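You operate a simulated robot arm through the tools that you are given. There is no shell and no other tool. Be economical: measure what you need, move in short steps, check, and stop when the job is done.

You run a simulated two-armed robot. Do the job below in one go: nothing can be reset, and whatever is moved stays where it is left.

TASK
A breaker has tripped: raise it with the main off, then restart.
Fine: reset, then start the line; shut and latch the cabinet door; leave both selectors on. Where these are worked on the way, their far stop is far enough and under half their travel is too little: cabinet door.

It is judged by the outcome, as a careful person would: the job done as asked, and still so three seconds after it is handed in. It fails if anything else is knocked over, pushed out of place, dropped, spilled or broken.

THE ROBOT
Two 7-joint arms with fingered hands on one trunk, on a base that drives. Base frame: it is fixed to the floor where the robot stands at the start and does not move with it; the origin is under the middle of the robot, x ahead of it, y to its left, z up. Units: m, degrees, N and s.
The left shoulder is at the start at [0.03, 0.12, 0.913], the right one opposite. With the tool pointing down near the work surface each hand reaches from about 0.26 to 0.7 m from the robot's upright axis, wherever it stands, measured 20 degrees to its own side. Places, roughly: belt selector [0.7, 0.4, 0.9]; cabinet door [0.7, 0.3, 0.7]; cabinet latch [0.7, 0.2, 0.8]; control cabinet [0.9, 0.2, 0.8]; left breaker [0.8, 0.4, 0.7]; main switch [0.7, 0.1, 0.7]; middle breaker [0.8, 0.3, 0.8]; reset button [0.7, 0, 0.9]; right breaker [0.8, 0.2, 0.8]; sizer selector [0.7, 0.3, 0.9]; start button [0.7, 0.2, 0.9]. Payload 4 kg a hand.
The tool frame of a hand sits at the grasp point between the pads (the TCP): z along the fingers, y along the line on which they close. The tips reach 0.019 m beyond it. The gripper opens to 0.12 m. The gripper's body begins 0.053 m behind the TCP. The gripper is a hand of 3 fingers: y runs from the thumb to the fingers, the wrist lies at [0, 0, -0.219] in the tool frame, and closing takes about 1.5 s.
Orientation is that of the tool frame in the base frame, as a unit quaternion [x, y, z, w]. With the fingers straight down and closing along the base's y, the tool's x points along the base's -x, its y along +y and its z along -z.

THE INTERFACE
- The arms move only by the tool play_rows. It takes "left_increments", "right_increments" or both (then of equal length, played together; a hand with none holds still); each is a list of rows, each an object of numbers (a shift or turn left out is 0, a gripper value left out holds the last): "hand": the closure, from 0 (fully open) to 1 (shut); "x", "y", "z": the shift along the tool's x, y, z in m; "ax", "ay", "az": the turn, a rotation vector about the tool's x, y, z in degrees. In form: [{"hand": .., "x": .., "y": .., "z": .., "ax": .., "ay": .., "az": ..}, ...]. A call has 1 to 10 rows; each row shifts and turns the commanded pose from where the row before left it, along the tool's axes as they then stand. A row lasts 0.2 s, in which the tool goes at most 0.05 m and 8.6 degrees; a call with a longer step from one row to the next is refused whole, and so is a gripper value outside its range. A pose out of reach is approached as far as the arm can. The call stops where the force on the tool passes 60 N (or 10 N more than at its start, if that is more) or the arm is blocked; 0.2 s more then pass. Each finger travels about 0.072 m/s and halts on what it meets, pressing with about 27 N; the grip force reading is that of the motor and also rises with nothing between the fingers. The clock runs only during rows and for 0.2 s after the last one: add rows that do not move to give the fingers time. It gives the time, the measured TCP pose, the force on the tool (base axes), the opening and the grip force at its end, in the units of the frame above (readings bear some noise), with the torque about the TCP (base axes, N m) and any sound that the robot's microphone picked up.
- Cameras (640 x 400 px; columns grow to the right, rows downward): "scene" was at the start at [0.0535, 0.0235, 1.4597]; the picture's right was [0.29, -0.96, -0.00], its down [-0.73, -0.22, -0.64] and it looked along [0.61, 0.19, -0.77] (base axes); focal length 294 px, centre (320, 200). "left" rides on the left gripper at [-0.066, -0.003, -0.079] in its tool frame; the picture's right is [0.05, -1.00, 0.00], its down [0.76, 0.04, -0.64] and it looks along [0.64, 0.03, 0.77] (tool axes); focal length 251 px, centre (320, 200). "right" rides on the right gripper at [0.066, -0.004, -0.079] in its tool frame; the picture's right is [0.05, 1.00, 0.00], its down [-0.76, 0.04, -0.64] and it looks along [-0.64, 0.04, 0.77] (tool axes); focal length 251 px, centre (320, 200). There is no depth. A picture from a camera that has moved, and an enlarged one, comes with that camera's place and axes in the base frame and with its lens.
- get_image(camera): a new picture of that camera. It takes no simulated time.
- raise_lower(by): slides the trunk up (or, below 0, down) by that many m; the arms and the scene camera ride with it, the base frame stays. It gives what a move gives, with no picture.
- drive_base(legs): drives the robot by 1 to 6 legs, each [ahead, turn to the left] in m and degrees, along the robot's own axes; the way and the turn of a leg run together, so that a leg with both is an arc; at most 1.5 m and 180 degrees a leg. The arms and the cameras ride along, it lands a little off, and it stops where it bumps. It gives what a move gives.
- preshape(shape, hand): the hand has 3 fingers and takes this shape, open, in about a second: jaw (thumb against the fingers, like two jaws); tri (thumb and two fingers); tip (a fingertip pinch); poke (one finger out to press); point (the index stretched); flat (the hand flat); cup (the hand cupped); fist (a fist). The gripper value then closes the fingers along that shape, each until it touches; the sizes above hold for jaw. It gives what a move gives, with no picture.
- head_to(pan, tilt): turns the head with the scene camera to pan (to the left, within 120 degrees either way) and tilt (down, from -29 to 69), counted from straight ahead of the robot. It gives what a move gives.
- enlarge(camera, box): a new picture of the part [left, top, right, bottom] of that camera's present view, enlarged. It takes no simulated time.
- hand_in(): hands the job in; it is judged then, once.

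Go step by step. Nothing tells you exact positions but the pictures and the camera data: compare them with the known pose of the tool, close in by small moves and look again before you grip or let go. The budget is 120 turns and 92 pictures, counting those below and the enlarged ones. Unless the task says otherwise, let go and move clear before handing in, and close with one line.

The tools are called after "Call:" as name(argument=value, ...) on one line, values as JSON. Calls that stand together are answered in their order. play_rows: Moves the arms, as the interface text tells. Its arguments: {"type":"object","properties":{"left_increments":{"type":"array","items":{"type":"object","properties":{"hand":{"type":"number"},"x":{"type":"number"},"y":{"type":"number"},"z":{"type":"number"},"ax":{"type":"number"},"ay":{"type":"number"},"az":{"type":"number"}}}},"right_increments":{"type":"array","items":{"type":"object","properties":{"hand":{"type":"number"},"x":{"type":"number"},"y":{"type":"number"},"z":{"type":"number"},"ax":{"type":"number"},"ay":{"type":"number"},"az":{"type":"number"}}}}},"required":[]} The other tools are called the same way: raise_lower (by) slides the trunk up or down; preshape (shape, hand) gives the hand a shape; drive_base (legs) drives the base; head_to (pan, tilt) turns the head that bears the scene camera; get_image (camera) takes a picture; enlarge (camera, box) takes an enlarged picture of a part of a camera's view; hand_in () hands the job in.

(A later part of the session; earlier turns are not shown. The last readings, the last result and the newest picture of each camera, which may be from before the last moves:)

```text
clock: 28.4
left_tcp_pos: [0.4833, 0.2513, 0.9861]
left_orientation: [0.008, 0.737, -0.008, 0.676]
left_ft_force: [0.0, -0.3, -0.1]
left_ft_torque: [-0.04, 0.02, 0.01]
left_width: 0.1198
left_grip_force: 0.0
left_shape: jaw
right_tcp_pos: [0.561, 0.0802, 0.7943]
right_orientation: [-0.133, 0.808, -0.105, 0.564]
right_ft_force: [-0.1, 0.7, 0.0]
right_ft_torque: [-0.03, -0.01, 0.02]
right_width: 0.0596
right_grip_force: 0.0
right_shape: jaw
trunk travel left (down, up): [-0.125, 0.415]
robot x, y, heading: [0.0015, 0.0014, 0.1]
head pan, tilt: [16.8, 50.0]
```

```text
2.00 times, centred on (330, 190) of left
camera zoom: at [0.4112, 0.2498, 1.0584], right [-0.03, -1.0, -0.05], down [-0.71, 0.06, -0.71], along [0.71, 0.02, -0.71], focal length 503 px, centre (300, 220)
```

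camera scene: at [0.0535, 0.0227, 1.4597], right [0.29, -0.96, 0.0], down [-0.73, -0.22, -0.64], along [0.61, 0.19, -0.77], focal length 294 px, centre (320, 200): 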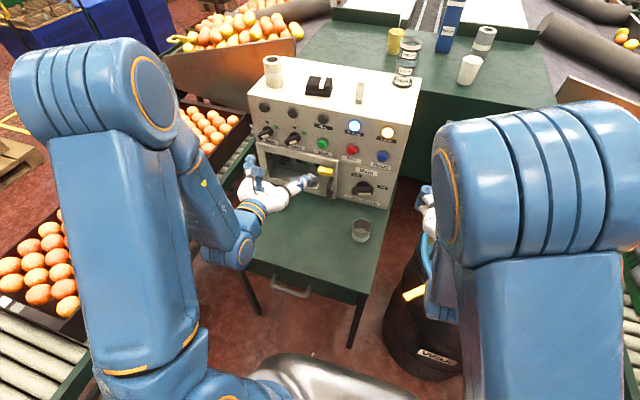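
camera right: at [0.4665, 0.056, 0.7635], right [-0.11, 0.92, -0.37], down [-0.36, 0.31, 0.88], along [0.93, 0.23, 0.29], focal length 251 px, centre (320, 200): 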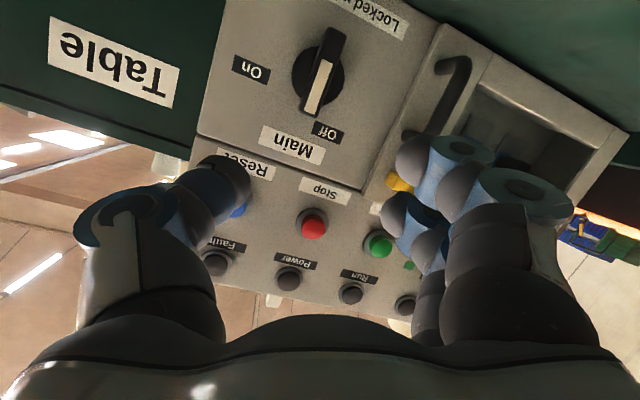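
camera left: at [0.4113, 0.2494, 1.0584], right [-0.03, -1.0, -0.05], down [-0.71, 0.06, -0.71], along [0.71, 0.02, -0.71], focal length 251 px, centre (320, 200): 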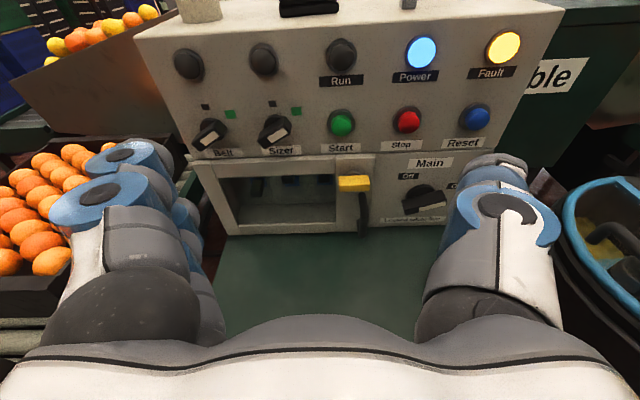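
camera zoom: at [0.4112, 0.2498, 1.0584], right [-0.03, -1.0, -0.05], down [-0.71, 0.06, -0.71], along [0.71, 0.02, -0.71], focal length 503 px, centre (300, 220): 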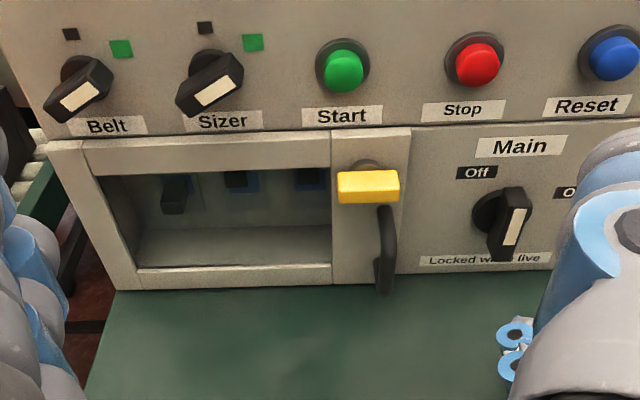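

Main is at Off. Next the yellow latch at about (0.697, 0.2045, 0.80). I move the right hand aside and bring the left hand closer for a good look at the latch and handle.

Call:
play_rows(right_increments=[{"x": 0.0137, "y": -0.0377}, {"x": 0.0137, "y": -0.0377}, {"x": 0.0137, "y": -0.0377}, {}], left_increments=[{"z": 0.029, "x": 0.029, "y": -0.0115}, {"z": 0.029, "x": 0.029, "y": -0.0115}, {"z": 0.029, "x": 0.029, "y": -0.0115}, {"z": 0.029, "x": 0.029, "y": -0.0115}])

Call:
get_image(camera="left")

Call:
get_image(camera="right")

```text
clock: 29.4
left_tcp_pos: [0.5902, 0.2035, 0.859]
left_orientation: [0.008, 0.737, -0.008, 0.675]
left_ft_force: [0.4, -0.7, -0.2]
left_ft_torque: [0.02, 0.0, 0.02]
left_width: 0.1195
left_grip_force: 0.1
left_shape: jaw
right_tcp_pos: [0.5585, -0.0407, 0.796]
right_orientation: [-0.133, 0.809, -0.106, 0.563]
right_ft_force: [0.3, -0.2, 0.1]
right_ft_torque: [0.0, 0.01, 0.0]
right_width: 0.0596
right_grip_force: 0.0
right_shape: jaw
trunk travel left (down, up): [-0.125, 0.415]
robot x, y, heading: [-0.0011, -0.0007, 0.1]
head pan, tilt: [16.8, 50.0]
```

```text
55 pictures are left
camera left: at [0.5179, 0.2018, 0.9306], right [-0.03, -1.0, -0.05], down [-0.71, 0.06, -0.7], along [0.71, 0.02, -0.71], focal length 251 px, centre (320, 200)
```

left: 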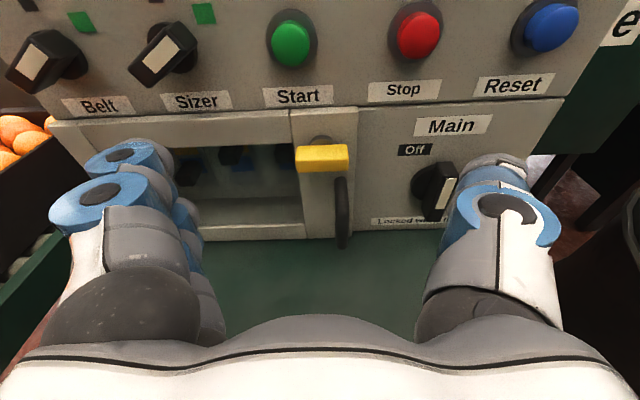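

```text
54 pictures are left
camera right: at [0.4643, -0.0665, 0.7648], right [-0.11, 0.92, -0.37], down [-0.35, 0.31, 0.88], along [0.93, 0.23, 0.29], focal length 251 px, centre (320, 200)
```

right: 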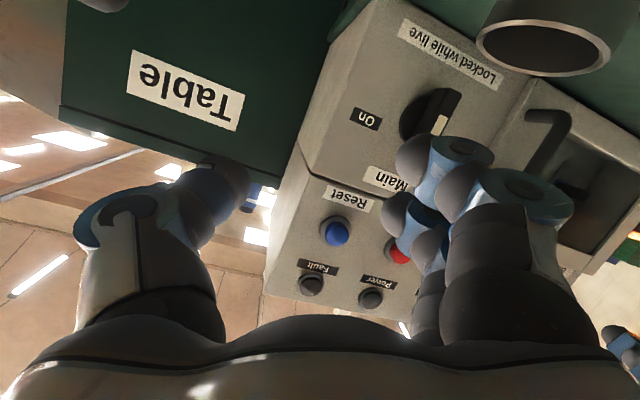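

Call:
enlarge(camera="left", box=[160, 80, 380, 260])

```text
2.22 times, centred on (270, 170) of left
camera zoom: at [0.5179, 0.2018, 0.9306], right [-0.03, -1.0, -0.05], down [-0.71, 0.06, -0.7], along [0.71, 0.02, -0.71], focal length 559 px, centre (431, 267)
```

zoom: 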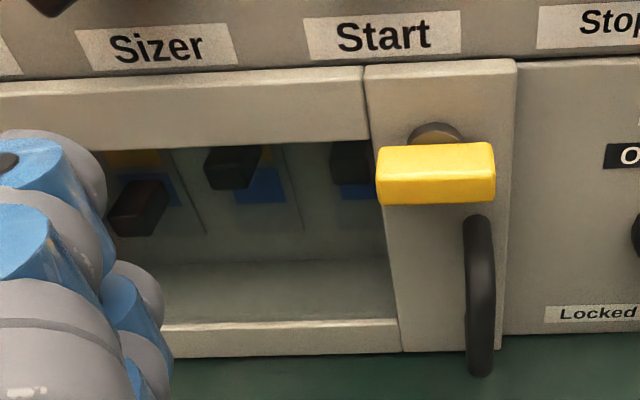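

Left breaker is down with the orange flag: that's the tripped one. The latch is a horizontal bar on a central pivot. I'll close the left hand as a poker and come under its left end.

Call:
play_rows(left_increments=[{"hand": 1, "x": 0.035, "z": 0.006, "y": 0.0105}, {"x": 0.035, "z": 0.006, "y": 0.0105}, {"x": 0.035, "z": 0.006, "y": 0.0105}, {}, {}, {}, {}, {}, {"z": 0.04, "x": -0.0035}, {"z": 0.04, "x": -0.0035}])

Call:
get_image(camera="left")

Call:
enlarge(camera="scene", box=[260, 100, 400, 220])

```text
clock: 31.6
left_tcp_pos: [0.6775, 0.2306, 0.7517]
left_orientation: [0.008, 0.738, -0.007, 0.675]
left_ft_force: [-0.3, -0.1, 0.0]
left_ft_torque: [-0.01, 0.02, 0.04]
left_width: 0.0002
left_grip_force: 27.0
left_shape: jaw
right_tcp_pos: [0.5586, -0.0422, 0.795]
right_orientation: [-0.133, 0.809, -0.106, 0.563]
right_ft_force: [-0.4, 0.3, 0.1]
right_ft_torque: [0.0, -0.02, 0.0]
right_width: 0.0597
right_grip_force: 0.0
right_shape: jaw
trunk travel left (down, up): [-0.125, 0.415]
robot x, y, heading: [0.0008, -0.0044, 0.3]
head pan, tilt: [16.8, 50.0]
```

```text
52 pictures are left
camera left: at [0.606, 0.2284, 0.8245], right [-0.03, -1.0, -0.05], down [-0.71, 0.06, -0.7], along [0.71, 0.02, -0.71], focal length 251 px, centre (320, 200)
```

left: 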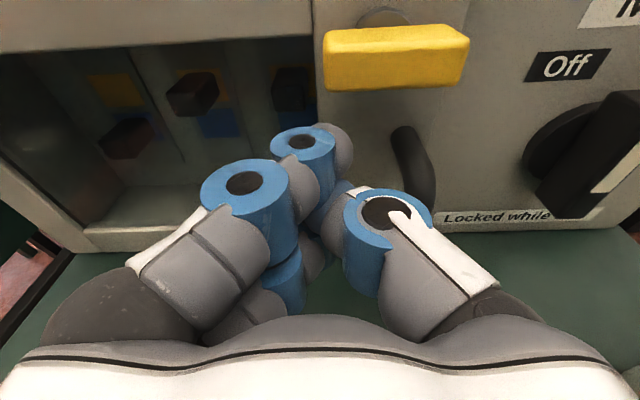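

```text
3.33 times, centred on (330, 160) of scene
camera zoom: at [0.0539, 0.0235, 1.4597], right [0.29, -0.96, 0.0], down [-0.73, -0.22, -0.64], along [0.61, 0.19, -0.77], focal length 980 px, centre (287, 333)
```

zoom: 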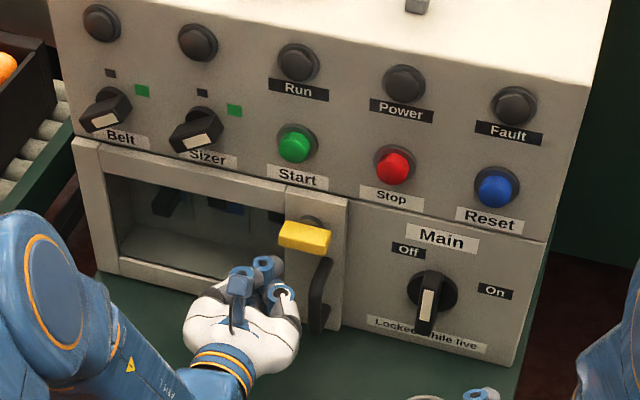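

The finger is just below‑left of the latch's left end. I go in 16 mm and push up gently.

Call:
play_rows(left_increments=[{"z": 0.016}, {"x": -0.012}, {"x": -0.012}, {"x": -0.012}, {"x": -0.01}])

Call:
enlarge(camera="scene", box=[260, 100, 400, 220])

```text
clock: 32.8
left_tcp_pos: [0.6973, 0.2312, 0.7975]
left_orientation: [0.009, 0.737, -0.008, 0.676]
left_ft_force: [0.2, -0.2, 0.4]
left_ft_torque: [0.0, 0.01, -0.01]
left_width: 0.0002
left_grip_force: 27.1
left_shape: jaw
right_tcp_pos: [0.5596, -0.0409, 0.7962]
right_orientation: [-0.133, 0.809, -0.106, 0.562]
right_ft_force: [0.0, 1.4, -0.2]
right_ft_torque: [-0.01, 0.0, -0.01]
right_width: 0.0598
right_grip_force: 0.1
right_shape: jaw
trunk travel left (down, up): [-0.125, 0.415]
robot x, y, heading: [0.0024, 0.0027, -0.2]
head pan, tilt: [16.8, 50.0]
```

```text
3.33 times, centred on (330, 160) of scene
camera zoom: at [0.0536, 0.0234, 1.4597], right [0.29, -0.96, 0.0], down [-0.73, -0.22, -0.64], along [0.61, 0.19, -0.77], focal length 980 px, centre (287, 333)
```

zoom: 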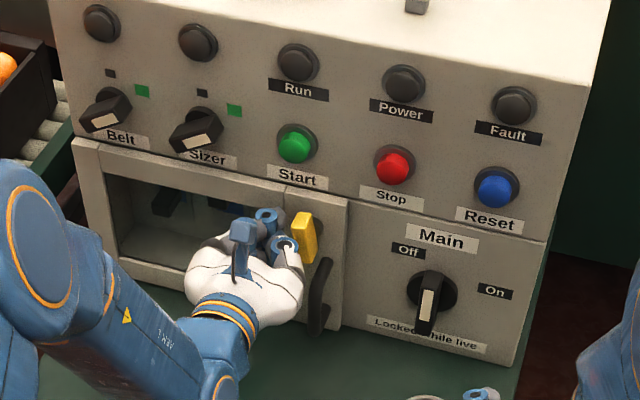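

The latch turned nearly vertical. I nudge it to its stop.

Call:
play_rows(left_increments=[{"x": -0.015}, {"y": -0.006}, {"y": -0.006}, {"y": -0.004}])

Call:
enlarge(camera="scene", box=[260, 100, 400, 220])

```text
clock: 33.8
left_tcp_pos: [0.697, 0.2225, 0.8123]
left_orientation: [0.007, 0.737, -0.006, 0.676]
left_ft_force: [-11.1, 23.0, -2.4]
left_ft_torque: [0.1, -0.02, -0.14]
left_width: 0.0
left_grip_force: 26.9
left_shape: jaw
right_tcp_pos: [0.5585, -0.0417, 0.7964]
right_orientation: [-0.133, 0.809, -0.108, 0.563]
right_ft_force: [0.0, -0.2, 0.0]
right_ft_torque: [0.01, -0.01, -0.02]
right_width: 0.0599
right_grip_force: 0.0
right_shape: jaw
trunk travel left (down, up): [-0.125, 0.415]
robot x, y, heading: [0.0012, 0.0035, -0.1]
head pan, tilt: [16.8, 50.0]
```

```text
3.33 times, centred on (330, 160) of scene
camera zoom: at [0.0525, 0.0263, 1.4597], right [0.29, -0.96, 0.0], down [-0.73, -0.22, -0.64], along [0.62, 0.18, -0.77], focal length 980 px, centre (287, 333)
```

zoom: 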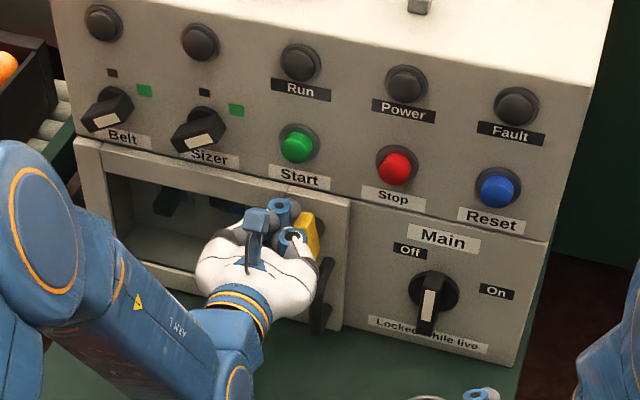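

Latch is at its stop (23 N). I back off, open the fingers, and line up with the door handle at about (0.68, 0.185, 0.73).

Call:
play_rows(left_increments=[{"y": 0.01}, {"z": -0.035}, {"z": -0.035}, {"z": -0.035, "hand": 0.45}, {"x": 0.031, "y": -0.0148, "z": 0.005}, {"x": 0.031, "y": -0.0148, "z": 0.005}, {"x": 0.031, "y": -0.0148, "z": 0.005}, {}, {}])

Call:
get_image(camera="left")

Call:
enlarge(camera="scene", box=[260, 100, 400, 220])

```text
clock: 35.8
left_tcp_pos: [0.599, 0.183, 0.7261]
left_orientation: [0.009, 0.737, -0.008, 0.676]
left_ft_force: [-0.2, -1.3, 0.7]
left_ft_torque: [0.0, 0.04, -0.03]
left_width: 0.0657
left_grip_force: 0.1
left_shape: jaw
right_tcp_pos: [0.5584, -0.0417, 0.7952]
right_orientation: [-0.134, 0.809, -0.106, 0.563]
right_ft_force: [0.5, 0.1, -0.7]
right_ft_torque: [-0.01, -0.02, -0.02]
right_width: 0.0597
right_grip_force: 0.1
right_shape: jaw
trunk travel left (down, up): [-0.125, 0.415]
robot x, y, heading: [0.0024, -0.0001, 0.1]
head pan, tilt: [16.8, 50.0]
```

```text
48 pictures are left
camera left: at [0.5261, 0.182, 0.7979], right [-0.03, -1.0, -0.05], down [-0.71, 0.06, -0.71], along [0.71, 0.02, -0.71], focal length 251 px, centre (320, 200)
```

left: 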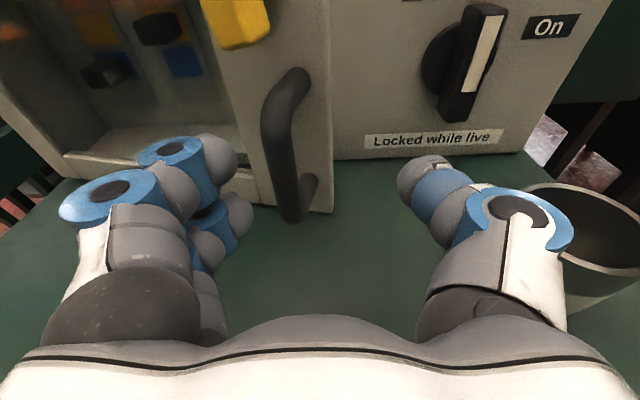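

```text
3.33 times, centred on (330, 160) of scene
camera zoom: at [0.0537, 0.0235, 1.4597], right [0.29, -0.96, 0.0], down [-0.73, -0.22, -0.64], along [0.61, 0.19, -0.77], focal length 980 px, centre (287, 333)
```

zoom: 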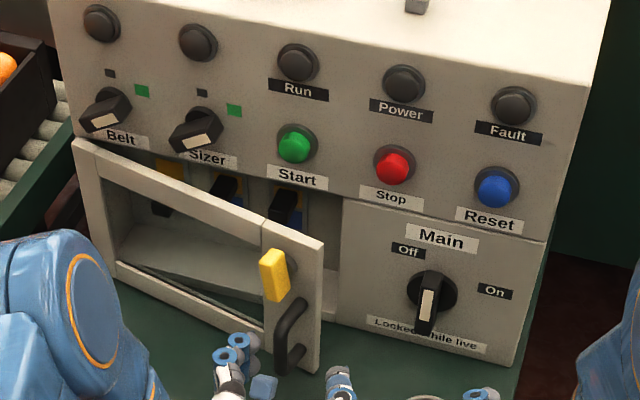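

The door has already swung slightly ajar. The handle is now at about (0.625, 0.197). I'll take it loosely and pull along the arc.

Call:
play_rows(left_increments=[{"y": 0.014}, {"z": 0.03}, {"hand": 0.8}, {}, {}, {}, {}])

Call:
get_image(camera="left")

```text
clock: 37.4
left_tcp_pos: [0.6296, 0.1981, 0.7262]
left_orientation: [0.009, 0.737, -0.008, 0.676]
left_ft_force: [-1.7, 0.5, -0.5]
left_ft_torque: [-0.01, 0.0, 0.0]
left_width: 0.0245
left_grip_force: 0.0
left_shape: jaw
right_tcp_pos: [0.5596, -0.0413, 0.7967]
right_orientation: [-0.133, 0.809, -0.106, 0.563]
right_ft_force: [0.1, -0.6, -0.1]
right_ft_torque: [-0.03, 0.02, 0.02]
right_width: 0.0597
right_grip_force: 0.1
right_shape: jaw
trunk travel left (down, up): [-0.125, 0.415]
robot x, y, heading: [-0.0001, -0.0027, -0.1]
head pan, tilt: [16.8, 50.0]
```

```text
46 pictures are left
camera left: at [0.5577, 0.1964, 0.7981], right [-0.03, -1.0, -0.05], down [-0.71, 0.06, -0.7], along [0.71, 0.02, -0.71], focal length 251 px, centre (320, 200)
```

left: 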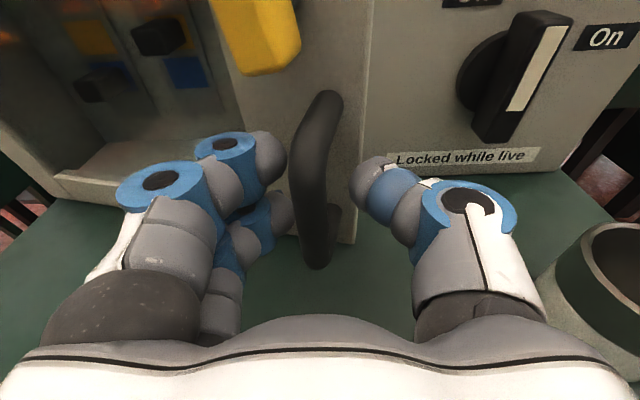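

The handle is centred in the jaw. I grip and pull along the arc, turning with the door.

Call:
play_rows(left_increments=[{"hand": 1}, {}, {}, {"z": -0.0349, "y": 0.0171, "ax": 8}, {"z": -0.0349, "y": 0.0171, "ax": 8}, {"z": -0.0349, "y": 0.0171, "ax": 8}])

Call:
get_image(camera="scene")

```text
clock: 38.8
left_tcp_pos: [0.5376, 0.2673, 0.7321]
left_orientation: [0.148, 0.722, -0.161, 0.657]
left_ft_force: [2.9, 2.4, -23.2]
left_ft_torque: [-0.09, -0.02, 0.02]
left_width: 0.0033
left_grip_force: 27.1
left_shape: jaw
right_tcp_pos: [0.5604, -0.0421, 0.7952]
right_orientation: [-0.134, 0.809, -0.106, 0.562]
right_ft_force: [0.7, -0.1, 0.0]
right_ft_torque: [0.0, 0.03, -0.02]
right_width: 0.0595
right_grip_force: 0.0
right_shape: jaw
trunk travel left (down, up): [-0.125, 0.415]
robot x, y, heading: [-0.0057, 0.0015, -0.1]
head pan, tilt: [16.8, 50.0]
```

```text
45 pictures are left
camera scene: at [0.0558, 0.0257, 1.4594], right [0.29, -0.96, 0.0], down [-0.73, -0.22, -0.64], along [0.61, 0.18, -0.77], focal length 294 px, centre (320, 200)
```

scene: 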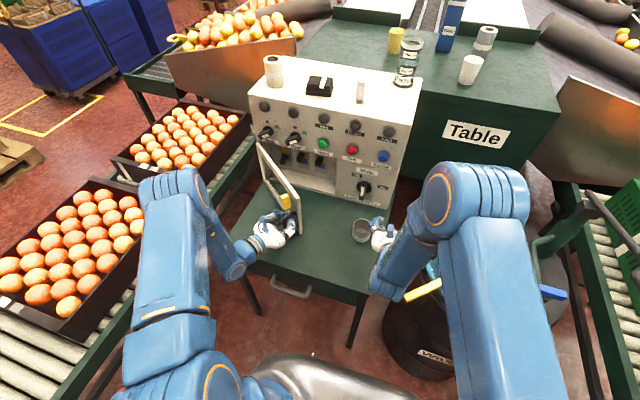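

The door follows. I continue the pull.

Call:
play_rows(left_increments=[{"z": -0.0349, "y": 0.0171, "ax": 8, "x": -0.003}, {"z": -0.0349, "y": 0.0171, "ax": 8}, {"z": -0.0349, "y": 0.0171, "ax": 8}, {"z": -0.0349, "y": 0.0171, "ax": 8}])

Call:
get_image(camera="scene")

Call:
get_image(camera="left")

```text
clock: 39.8
left_tcp_pos: [0.4664, 0.4033, 0.7334]
left_orientation: [0.323, 0.654, -0.355, 0.585]
left_ft_force: [-2.5, -0.9, -50.6]
left_ft_torque: [0.11, -0.05, -0.03]
left_width: 0.0029
left_grip_force: 27.2
left_shape: jaw
right_tcp_pos: [0.5614, -0.0396, 0.7938]
right_orientation: [-0.135, 0.81, -0.107, 0.561]
right_ft_force: [0.0, 0.1, -0.3]
right_ft_torque: [-0.02, -0.03, 0.03]
right_width: 0.0599
right_grip_force: 0.0
right_shape: jaw
trunk travel left (down, up): [-0.125, 0.415]
robot x, y, heading: [-0.0013, 0.003, -0.1]
head pan, tilt: [16.8, 50.0]
```

```text
44 pictures are left
camera scene: at [0.0577, 0.0276, 1.4593], right [0.29, -0.96, 0.0], down [-0.74, -0.22, -0.64], along [0.61, 0.18, -0.77], focal length 294 px, centre (320, 200)
```

scene: 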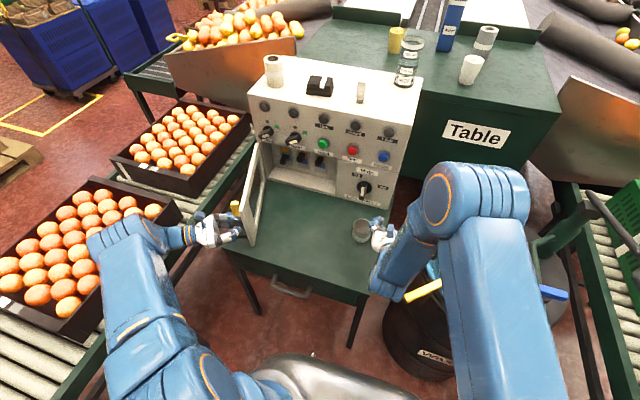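

```text
43 pictures are left
camera left: at [0.4291, 0.4677, 0.804], right [-0.84, -0.54, 0.03], down [-0.39, 0.57, -0.72], along [0.37, -0.62, -0.69], focal length 251 px, centre (320, 200)
```

left: 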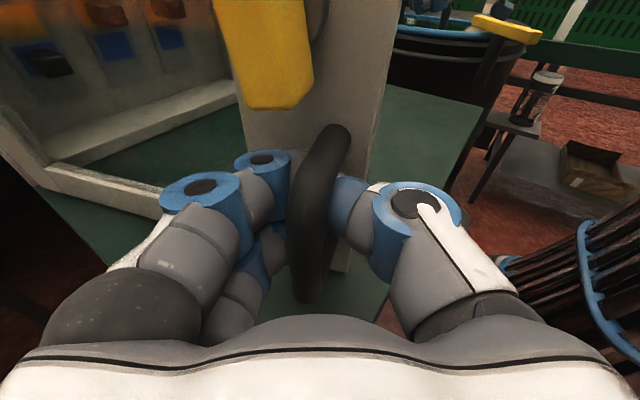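

The door is about 70–75° open. I lower slightly to relieve the vertical force and go a little farther.

Call:
play_rows(left_increments=[{"x": 0.008}, {"z": -0.0349, "y": 0.0171, "ax": 8}, {"z": -0.0349, "y": 0.0171, "ax": 8}])

Call:
enlarge(camera="scene", box=[180, 100, 400, 260])

```text
clock: 40.5
left_tcp_pos: [0.4514, 0.4277, 0.7352]
left_orientation: [0.363, 0.628, -0.406, 0.556]
left_ft_force: [37.6, 3.1, -33.8]
left_ft_torque: [-0.42, 0.1, -0.21]
left_width: 0.004
left_grip_force: 27.1
left_shape: jaw
left hand out of reach, approached as far as the arm can: row 2, 3
right_tcp_pos: [0.5605, -0.0417, 0.7947]
right_orientation: [-0.133, 0.809, -0.107, 0.562]
right_ft_force: [-0.6, -0.4, -0.6]
right_ft_torque: [0.0, -0.01, 0.02]
right_width: 0.06
right_grip_force: 0.0
right_shape: jaw
trunk travel left (down, up): [-0.125, 0.415]
robot x, y, heading: [-0.0018, -0.0014, -0.2]
head pan, tilt: [16.8, 50.0]
stopped in row 3 (left hand): the force on the tool passed its limit at 78 N (the readings are from after the stop); the commanded pose is now the measured one
```

```text
2.50 times, centred on (290, 180) of scene
camera zoom: at [0.0572, 0.0256, 1.4595], right [0.29, -0.96, 0.0], down [-0.74, -0.22, -0.64], along [0.61, 0.18, -0.77], focal length 735 px, centre (395, 250)
```

zoom: 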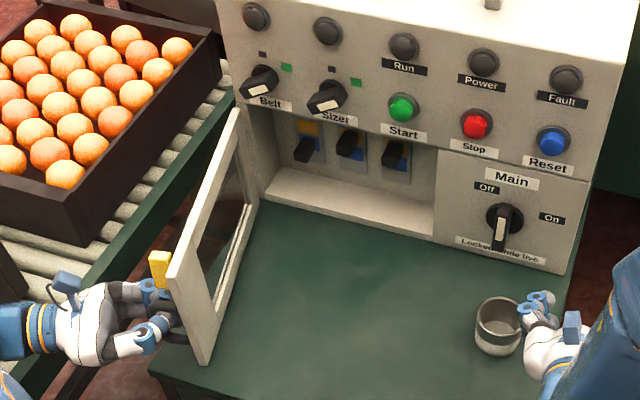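

The cabinet is open wide with good access. I release the handle, back the left hand off and raise it above the door.

Call:
play_rows(left_increments=[{"hand": 0.4}, {}, {}, {}, {"z": -0.04}, {"z": -0.04}, {"x": -0.045}, {"x": -0.045}, {"x": -0.045}, {"x": -0.045}])

Call:
get_image(camera="scene")

```text
clock: 42.7
left_tcp_pos: [0.4509, 0.4636, 0.9222]
left_orientation: [0.366, 0.624, -0.407, 0.558]
left_ft_force: [0.9, 0.6, 0.7]
left_ft_torque: [0.02, 0.01, 0.0]
left_width: 0.0723
left_grip_force: 0.2
left_shape: jaw
left hand out of reach, approached as far as the arm can: row 5, 6, 7
right_tcp_pos: [0.5589, -0.0431, 0.7964]
right_orientation: [-0.132, 0.809, -0.106, 0.563]
right_ft_force: [0.4, -0.5, -0.4]
right_ft_torque: [0.03, 0.03, 0.0]
right_width: 0.06
right_grip_force: 0.0
right_shape: jaw
trunk travel left (down, up): [-0.125, 0.415]
robot x, y, heading: [0.0021, -0.0006, 0.1]
head pan, tilt: [16.8, 50.0]
```

```text
41 pictures are left
camera scene: at [0.0535, 0.0231, 1.4597], right [0.29, -0.96, 0.0], down [-0.73, -0.22, -0.64], along [0.61, 0.19, -0.77], focal length 294 px, centre (320, 200)
```

scene: 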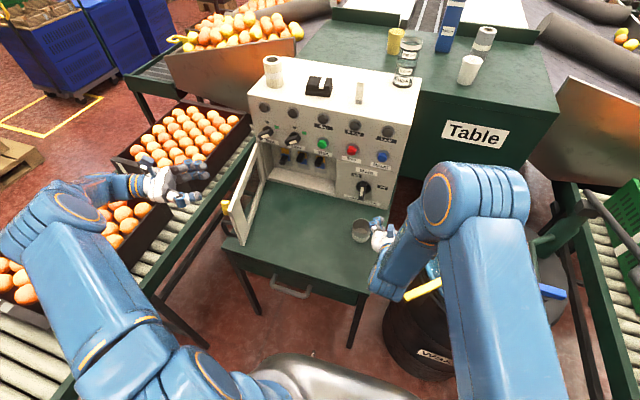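

The door stays open. I bring the left hand over and turn it to point forward and slightly left.

Call:
play_rows(left_increments=[{"y": -0.0225, "z": 0.039, "hand": 1}, {"y": -0.0225, "z": 0.039}, {"y": -0.0225, "z": 0.039}, {"y": -0.0225, "z": 0.039}, {"ax": -8.5}, {"ax": -8.5}, {"ax": -8.5}, {"ax": -8.5}, {"ax": -8.5}, {"ax": -8.5}])

Call:
play_rows(left_increments=[{"ax": -8.5}, {"ax": -8.5}, {"ax": -8.5}, {"ax": -8.5}])

Call:
get_image(camera="left")

```text
clock: 44.9
left_tcp_pos: [0.4257, 0.2858, 0.9217]
left_orientation: [0.09, 0.739, -0.098, 0.661]
left_ft_force: [-0.1, 0.3, 0.1]
left_ft_torque: [0.02, 0.01, -0.02]
left_width: 0.0001
left_grip_force: 27.0
left_shape: jaw
right_tcp_pos: [0.5593, -0.0418, 0.7966]
right_orientation: [-0.133, 0.809, -0.106, 0.563]
right_ft_force: [-0.2, 0.0, 0.5]
right_ft_torque: [-0.02, -0.01, -0.02]
right_width: 0.0597
right_grip_force: 0.0
right_shape: jaw
trunk travel left (down, up): [-0.125, 0.415]
robot x, y, heading: [0.0017, -0.0003, -0.2]
head pan, tilt: [16.8, 50.0]
```

```text
clock: 45.9
left_tcp_pos: [0.4445, 0.2989, 0.9065]
left_orientation: [-0.109, 0.735, 0.122, 0.658]
left_ft_force: [-0.4, 1.5, -0.4]
left_ft_torque: [-0.02, -0.02, -0.05]
left_width: 0.0
left_grip_force: 27.1
left_shape: jaw
left hand out of reach, approached as far as the arm can: row 2, 3
right_tcp_pos: [0.5578, -0.0394, 0.7967]
right_orientation: [-0.134, 0.808, -0.107, 0.563]
right_ft_force: [0.2, 0.3, 0.2]
right_ft_torque: [0.01, 0.04, -0.03]
right_width: 0.0596
right_grip_force: 0.0
right_shape: jaw
trunk travel left (down, up): [-0.125, 0.415]
robot x, y, heading: [-0.0005, 0.0029, -0.0]
head pan, tilt: [16.8, 50.0]
```

```text
40 pictures are left
camera left: at [0.3792, 0.2704, 0.9794], right [0.31, -0.94, -0.09], down [-0.7, -0.17, -0.69], along [0.64, 0.28, -0.72], focal length 251 px, centre (320, 200)
```

left: 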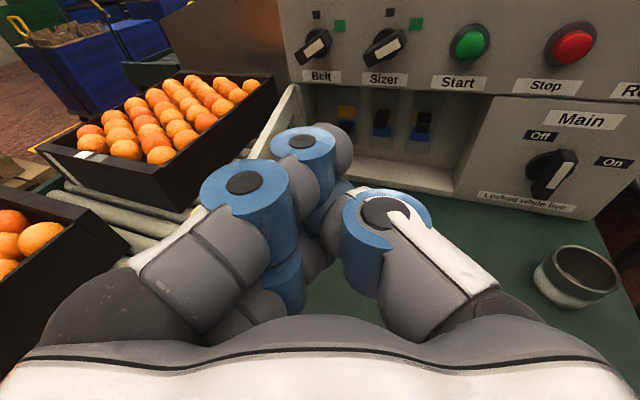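

Good view. I go down to a staging point in front of the left breaker.

Call:
play_rows(left_increments=[{"x": 0.032, "y": -0.007, "z": 0.0343}, {"x": 0.032, "y": -0.007, "z": 0.0343}, {"x": 0.032, "y": -0.007, "z": 0.0343}, {"x": 0.032, "y": -0.007, "z": 0.0343}, {"x": 0.032, "y": -0.007, "z": 0.0343}, {"x": 0.032, "y": -0.007, "z": 0.0343}])

Call:
get_image(camera="left")

Call:
enlarge(camera="scene", box=[220, 110, 380, 240])

```text
clock: 47.3
left_tcp_pos: [0.6289, 0.325, 0.6949]
left_orientation: [-0.108, 0.735, 0.122, 0.658]
left_ft_force: [-0.8, -1.0, -1.3]
left_ft_torque: [-0.01, 0.01, 0.01]
left_width: 0.0001
left_grip_force: 26.9
left_shape: jaw
right_tcp_pos: [0.5593, -0.042, 0.7962]
right_orientation: [-0.133, 0.809, -0.107, 0.562]
right_ft_force: [0.4, 0.4, 0.2]
right_ft_torque: [0.04, 0.0, 0.0]
right_width: 0.0598
right_grip_force: 0.0
right_shape: jaw
trunk travel left (down, up): [-0.125, 0.415]
robot x, y, heading: [0.0022, 0.0021, 0.2]
head pan, tilt: [16.8, 50.0]
```

```text
39 pictures are left
camera left: at [0.5632, 0.297, 0.7679], right [0.31, -0.95, -0.09], down [-0.7, -0.16, -0.69], along [0.64, 0.28, -0.72], focal length 251 px, centre (320, 200)
```

left: 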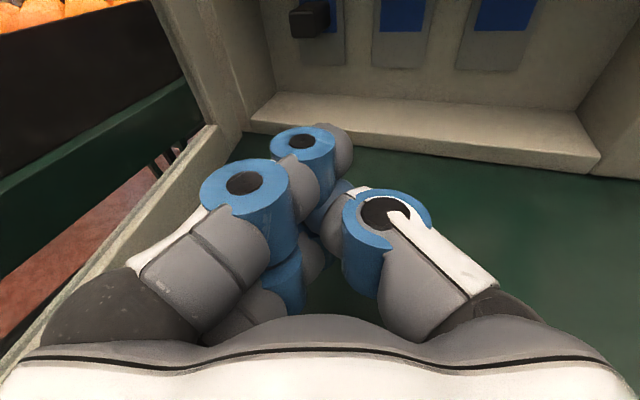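

```text
3.08 times, centred on (300, 175) of scene
camera zoom: at [0.0544, 0.0236, 1.4597], right [0.29, -0.96, 0.0], down [-0.73, -0.22, -0.64], along [0.61, 0.19, -0.77], focal length 905 px, centre (382, 277)
```

zoom: 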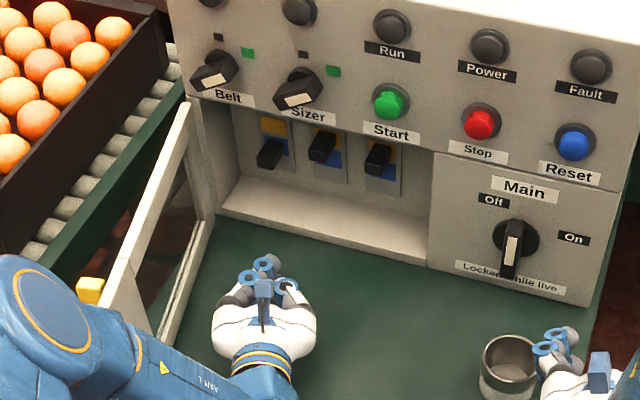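

The cabinet floor is higher than thought, so a vertical stack won't fit under the lever. I'll grip the lever sideways instead: straighten the yaw, open the jaw to 6 cm, and stage in front.

Call:
play_rows(left_increments=[{"ax": 5.5}, {"ax": 5.5}, {"x": -0.023, "y": 0.0173, "z": 0.0275, "hand": 0.5}, {"x": -0.023, "y": 0.0173, "z": 0.0275}, {}, {}, {}])

Call:
get_image(camera="left")

Call:
enlarge(camera="scene", box=[220, 110, 380, 240])

```text
clock: 48.9
left_tcp_pos: [0.6822, 0.3628, 0.7323]
left_orientation: [-0.043, 0.743, 0.05, 0.666]
left_ft_force: [0.1, 0.1, 0.1]
left_ft_torque: [0.0, 0.01, -0.02]
left_width: 0.0599
left_grip_force: 0.0
left_shape: jaw
right_tcp_pos: [0.5594, -0.0411, 0.7959]
right_orientation: [-0.133, 0.809, -0.106, 0.562]
right_ft_force: [0.4, -0.1, -0.1]
right_ft_torque: [-0.03, 0.03, -0.01]
right_width: 0.0596
right_grip_force: 0.1
right_shape: jaw
trunk travel left (down, up): [-0.125, 0.415]
robot x, y, heading: [0.0018, -0.0026, 0.3]
head pan, tilt: [16.8, 50.0]
```

```text
37 pictures are left
camera left: at [0.6127, 0.3492, 0.8059], right [0.13, -0.99, -0.07], down [-0.72, -0.04, -0.69], along [0.68, 0.14, -0.72], focal length 251 px, centre (320, 200)
```

left: 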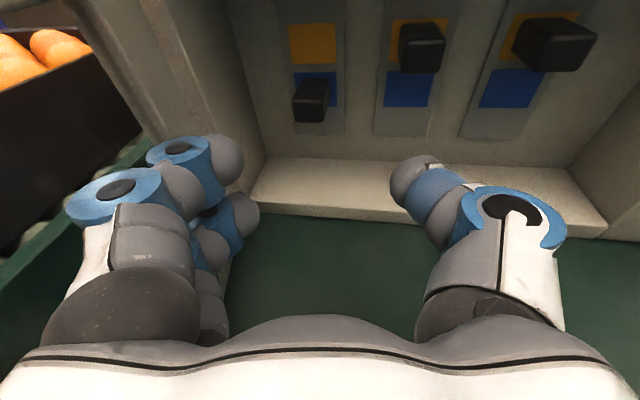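

```text
3.08 times, centred on (300, 175) of scene
camera zoom: at [0.0538, 0.0235, 1.4597], right [0.29, -0.96, 0.0], down [-0.73, -0.22, -0.64], along [0.61, 0.19, -0.77], focal length 905 px, centre (382, 277)
```

zoom: 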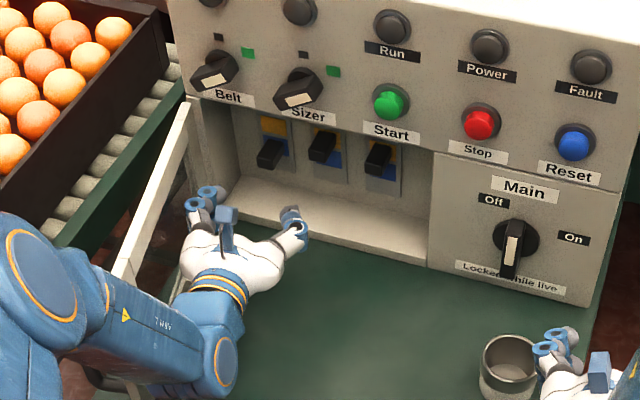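

Lever at about (0.78, 0.381, 0.729). I narrow the jaw, align, and advance most of the way.

Call:
play_rows(left_increments=[{"x": -0.0065, "y": 0.0063, "hand": 0.62}, {}, {}, {"z": 0.025}, {"z": 0.025}, {"z": 0.02}])

Call:
get_image(camera="left")

```text
clock: 50.3
left_tcp_pos: [0.7555, 0.3792, 0.7319]
left_orientation: [-0.043, 0.744, 0.049, 0.665]
left_ft_force: [0.4, 0.1, -0.1]
left_ft_torque: [0.02, -0.01, 0.02]
left_width: 0.046
left_grip_force: 0.1
left_shape: jaw
right_tcp_pos: [0.5594, -0.0429, 0.7954]
right_orientation: [-0.134, 0.809, -0.106, 0.562]
right_ft_force: [0.1, -0.2, -0.8]
right_ft_torque: [0.0, 0.01, 0.01]
right_width: 0.0597
right_grip_force: 0.0
right_shape: jaw
trunk travel left (down, up): [-0.125, 0.415]
robot x, y, heading: [-0.0002, 0.0007, 0.1]
head pan, tilt: [16.8, 50.0]
```

```text
35 pictures are left
camera left: at [0.6856, 0.3643, 0.8052], right [0.12, -0.99, -0.07], down [-0.72, -0.04, -0.69], along [0.68, 0.14, -0.72], focal length 251 px, centre (320, 200)
```

left: 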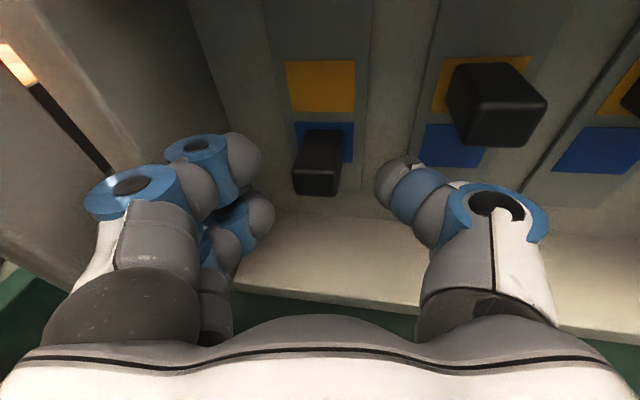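

Nicely centred. Advance 18 mm and grip.

Call:
play_rows(left_increments=[{"z": 0.018}, {"hand": 1}, {}, {}, {}, {}])

Call:
get_image(camera="left")

```text
clock: 51.7
left_tcp_pos: [0.7746, 0.3802, 0.7315]
left_orientation: [-0.043, 0.744, 0.05, 0.665]
left_ft_force: [5.3, -5.2, -0.3]
left_ft_torque: [0.15, -0.01, -0.05]
left_width: 0.0083
left_grip_force: 27.4
left_shape: jaw
right_tcp_pos: [0.5585, -0.0431, 0.7958]
right_orientation: [-0.133, 0.809, -0.106, 0.563]
right_ft_force: [-0.6, -0.1, 0.5]
right_ft_torque: [-0.01, 0.0, 0.0]
right_width: 0.0597
right_grip_force: 0.1
right_shape: jaw
trunk travel left (down, up): [-0.125, 0.415]
robot x, y, heading: [-0.0041, 0.0022, 0.3]
head pan, tilt: [16.8, 50.0]
```

```text
34 pictures are left
camera left: at [0.7032, 0.3665, 0.8047], right [0.12, -0.99, -0.07], down [-0.72, -0.04, -0.69], along [0.68, 0.14, -0.72], focal length 251 px, centre (320, 200)
```

left: 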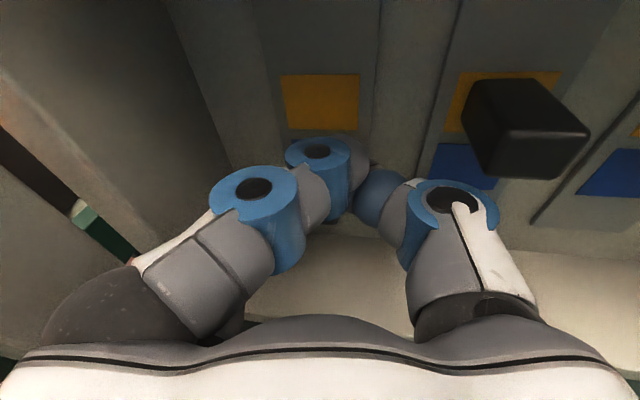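

Gripped. Raise in small steps.

Call:
play_rows(left_increments=[{"x": -0.012, "z": -0.003}, {"x": -0.012, "z": -0.002}, {"x": -0.01, "z": 0.002}, {"x": -0.01, "z": 0.002}])

Call:
get_image(camera="left")

```text
clock: 52.7
left_tcp_pos: [0.7732, 0.3815, 0.765]
left_orientation: [-0.044, 0.75, 0.049, 0.659]
left_ft_force: [-11.6, -6.6, -24.8]
left_ft_torque: [0.48, 0.13, -0.81]
left_width: 0.0072
left_grip_force: 26.6
left_shape: jaw
right_tcp_pos: [0.5607, -0.0431, 0.7952]
right_orientation: [-0.133, 0.809, -0.107, 0.562]
right_ft_force: [0.3, -0.8, 0.3]
right_ft_torque: [-0.02, -0.02, -0.02]
right_width: 0.0599
right_grip_force: 0.0
right_shape: jaw
trunk travel left (down, up): [-0.125, 0.415]
robot x, y, heading: [0.0013, 0.002, -0.4]
head pan, tilt: [16.8, 50.0]
```

```text
33 pictures are left
camera left: at [0.7046, 0.3674, 0.8402], right [0.12, -0.99, -0.07], down [-0.74, -0.04, -0.67], along [0.66, 0.13, -0.73], focal length 251 px, centre (320, 200)
```

left: 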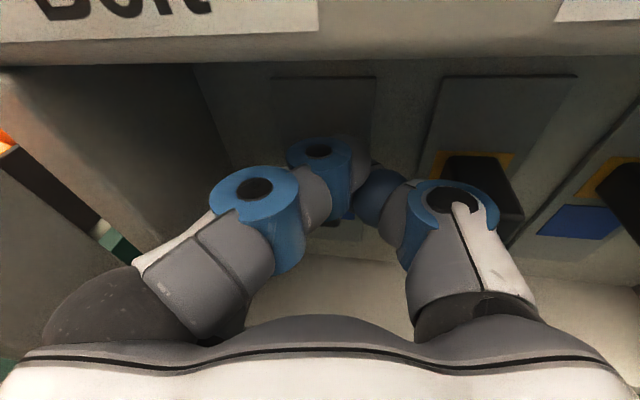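

It resists at −25 N, likely near the top stop. One more small push, then release and look.

Call:
play_rows(left_increments=[{"x": -0.006}, {"hand": 0.55}, {}, {}, {"x": 0.004}, {"z": -0.035}, {"z": -0.035}])

Call:
get_image(camera="left")

Call:
enlarge(camera="scene", box=[240, 110, 360, 210])

```text
clock: 54.3
left_tcp_pos: [0.7065, 0.3729, 0.7851]
left_orientation: [-0.044, 0.743, 0.051, 0.666]
left_ft_force: [-0.6, -0.2, -0.1]
left_ft_torque: [0.0, 0.0, 0.04]
left_width: 0.0534
left_grip_force: 0.0
left_shape: jaw
right_tcp_pos: [0.5598, -0.041, 0.7966]
right_orientation: [-0.134, 0.809, -0.105, 0.563]
right_ft_force: [0.3, 0.0, 0.2]
right_ft_torque: [0.0, 0.0, 0.02]
right_width: 0.0599
right_grip_force: 0.1
right_shape: jaw
trunk travel left (down, up): [-0.125, 0.415]
robot x, y, heading: [0.0002, -0.001, 0.0]
head pan, tilt: [16.8, 50.0]
```

```text
32 pictures are left
camera left: at [0.6363, 0.3584, 0.8584], right [0.13, -0.99, -0.07], down [-0.72, -0.04, -0.69], along [0.68, 0.14, -0.72], focal length 251 px, centre (320, 200)
```

left: 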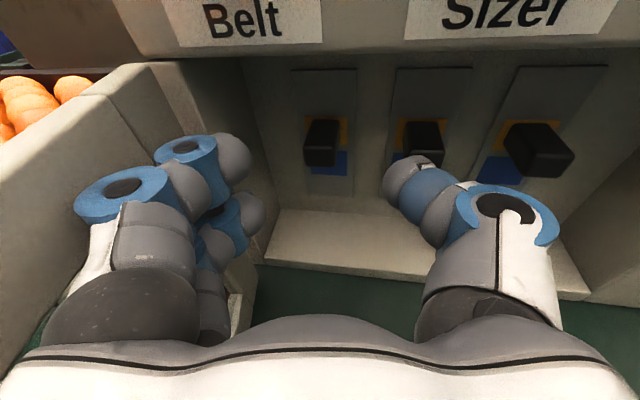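

```text
4.00 times, centred on (300, 160) of scene
camera zoom: at [0.0538, 0.0236, 1.4597], right [0.29, -0.96, 0.0], down [-0.73, -0.22, -0.64], along [0.61, 0.19, -0.77], focal length 1177 px, centre (400, 360)
```

zoom: 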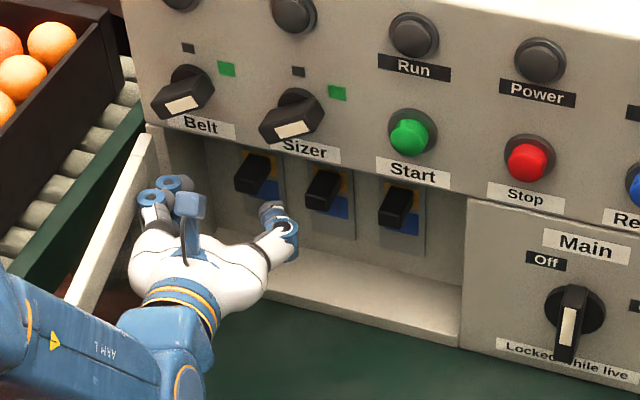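

The left breaker is up like the others. I retreat the left hand clear, close it, and raise it.

Call:
play_rows(left_increments=[{"z": -0.04, "y": -0.008}, {"z": -0.04, "y": -0.014, "hand": 1}, {"z": -0.04, "y": -0.014}, {"z": -0.04, "y": -0.014}, {"z": -0.03, "y": -0.01}, {"x": -0.04}, {"x": -0.04}, {"x": -0.04}, {"x": -0.04}])

Call:
get_image(camera="scene")

```text
clock: 56.3
left_tcp_pos: [0.5417, 0.2881, 0.9325]
left_orientation: [-0.041, 0.744, 0.05, 0.665]
left_ft_force: [-0.7, -0.2, -0.5]
left_ft_torque: [0.02, 0.0, 0.03]
left_width: 0.0001
left_grip_force: 27.2
left_shape: jaw
left hand out of reach, approached as far as the arm can: row 9
right_tcp_pos: [0.5582, -0.0433, 0.7959]
right_orientation: [-0.133, 0.809, -0.105, 0.563]
right_ft_force: [0.6, -0.9, -0.2]
right_ft_torque: [0.01, 0.02, 0.05]
right_width: 0.0598
right_grip_force: 0.0
right_shape: jaw
trunk travel left (down, up): [-0.125, 0.415]
robot x, y, heading: [-0.0018, -0.0015, -0.4]
head pan, tilt: [16.8, 50.0]
```

```text
30 pictures are left
camera scene: at [0.0542, 0.0211, 1.4598], right [0.29, -0.96, 0.0], down [-0.73, -0.22, -0.64], along [0.61, 0.19, -0.77], focal length 294 px, centre (320, 200)
```

scene: 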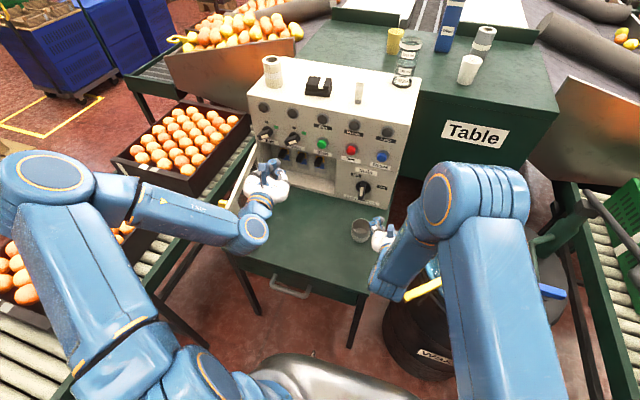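

I take the left hand over the door to its outer side and turn it to face the door.

Call:
play_rows(left_increments=[{"y": 0.045, "z": -0.014}, {"y": 0.045, "z": -0.014}, {"y": 0.045, "z": -0.014}, {"y": 0.045, "z": -0.014}, {"y": 0.04, "z": -0.014, "ax": 8.5}, {"ax": 8.5}, {"ax": 8.5}, {"ax": 8.5}, {"ax": 8.5}, {"ax": 8.5}])

Call:
get_image(camera="left")

```text
clock: 58.5
left_tcp_pos: [0.4431, 0.4962, 0.9448]
left_orientation: [0.247, 0.693, -0.275, 0.619]
left_ft_force: [-0.4, -0.3, 0.4]
left_ft_torque: [-0.04, -0.02, 0.01]
left_width: 0.0001
left_grip_force: 26.8
left_shape: jaw
right_tcp_pos: [0.5594, -0.0418, 0.7957]
right_orientation: [-0.133, 0.809, -0.106, 0.563]
right_ft_force: [-0.2, 0.8, -0.9]
right_ft_torque: [0.0, 0.0, -0.03]
right_width: 0.0595
right_grip_force: 0.0
right_shape: jaw
trunk travel left (down, up): [-0.125, 0.415]
robot x, y, heading: [-0.0003, 0.0004, -0.1]
head pan, tilt: [16.8, 50.0]
```

```text
29 pictures are left
camera left: at [0.3921, 0.5481, 1.0167], right [-0.69, -0.72, 0.02], down [-0.52, 0.47, -0.71], along [0.5, -0.5, -0.7], focal length 251 px, centre (320, 200)
```

left: 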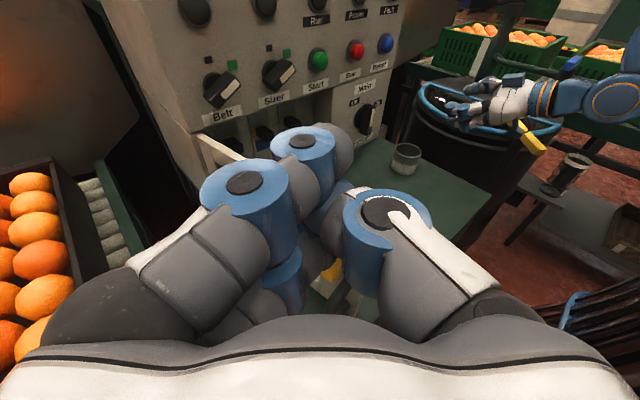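

The latch is at (0.47, 0.44). I back off 2 cm and lower outside the door.

Call:
play_rows(left_increments=[{"z": -0.02}, {"x": 0.042}, {"x": 0.042}, {"x": 0.042}, {"x": 0.042}, {"x": 0.035}])

Call:
get_image(camera="left")

```text
clock: 59.9
left_tcp_pos: [0.4077, 0.5097, 0.7456]
left_orientation: [0.247, 0.692, -0.275, 0.62]
left_ft_force: [0.3, -0.3, 0.4]
left_ft_torque: [0.0, 0.01, -0.04]
left_width: 0.0
left_grip_force: 27.3
left_shape: jaw
right_tcp_pos: [0.5584, -0.0424, 0.7968]
right_orientation: [-0.133, 0.809, -0.106, 0.563]
right_ft_force: [-0.4, -0.4, -0.6]
right_ft_torque: [0.03, -0.01, 0.02]
right_width: 0.0596
right_grip_force: 0.2
right_shape: jaw
trunk travel left (down, up): [-0.125, 0.415]
robot x, y, heading: [-0.0021, 0.003, -0.0]
head pan, tilt: [16.8, 50.0]
```

```text
28 pictures are left
camera left: at [0.356, 0.562, 0.8164], right [-0.69, -0.73, 0.02], down [-0.52, 0.47, -0.71], along [0.51, -0.5, -0.7], focal length 251 px, centre (320, 200)
```

left: 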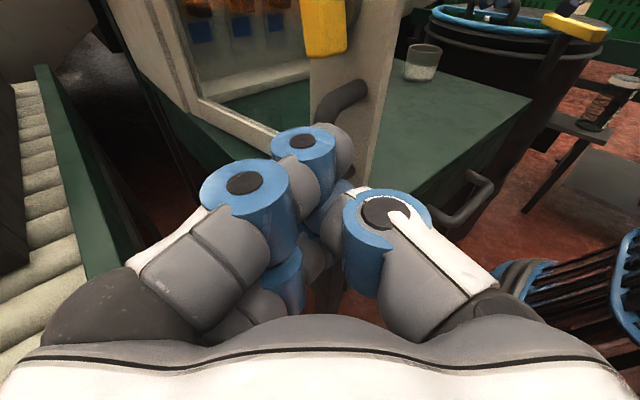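

The handle is right ahead. I'll open slightly to straddle it and advance.

Call:
play_rows(left_increments=[{"hand": 0.5, "y": -0.012}, {}, {}, {}, {"z": 0.025}, {"z": 0.025}])

Call:
get_image(camera="left")

```text
clock: 61.3
left_tcp_pos: [0.4345, 0.466, 0.7416]
left_orientation: [0.247, 0.693, -0.274, 0.619]
left_ft_force: [0.2, -0.1, -0.3]
left_ft_torque: [0.0, 0.01, 0.02]
left_width: 0.0598
left_grip_force: 0.1
left_shape: jaw
right_tcp_pos: [0.5586, -0.0422, 0.7959]
right_orientation: [-0.132, 0.809, -0.107, 0.563]
right_ft_force: [-0.8, -0.6, -0.2]
right_ft_torque: [0.01, -0.01, 0.0]
right_width: 0.0599
right_grip_force: 0.1
right_shape: jaw
trunk travel left (down, up): [-0.125, 0.415]
robot x, y, heading: [0.002, 0.0002, 0.3]
head pan, tilt: [16.8, 50.0]
```

```text
27 pictures are left
camera left: at [0.3839, 0.5181, 0.813], right [-0.69, -0.73, 0.02], down [-0.52, 0.47, -0.71], along [0.51, -0.5, -0.7], focal length 251 px, centre (320, 200)
```

left: 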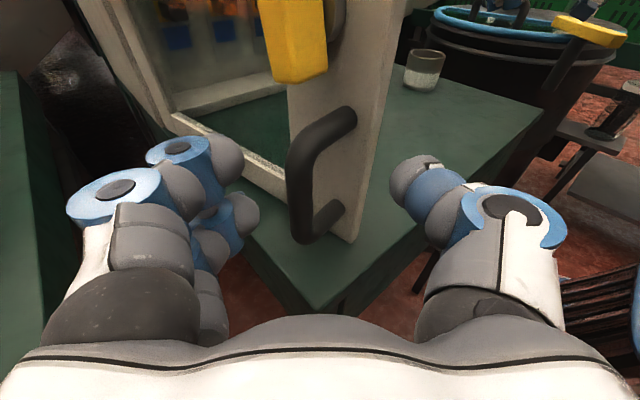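

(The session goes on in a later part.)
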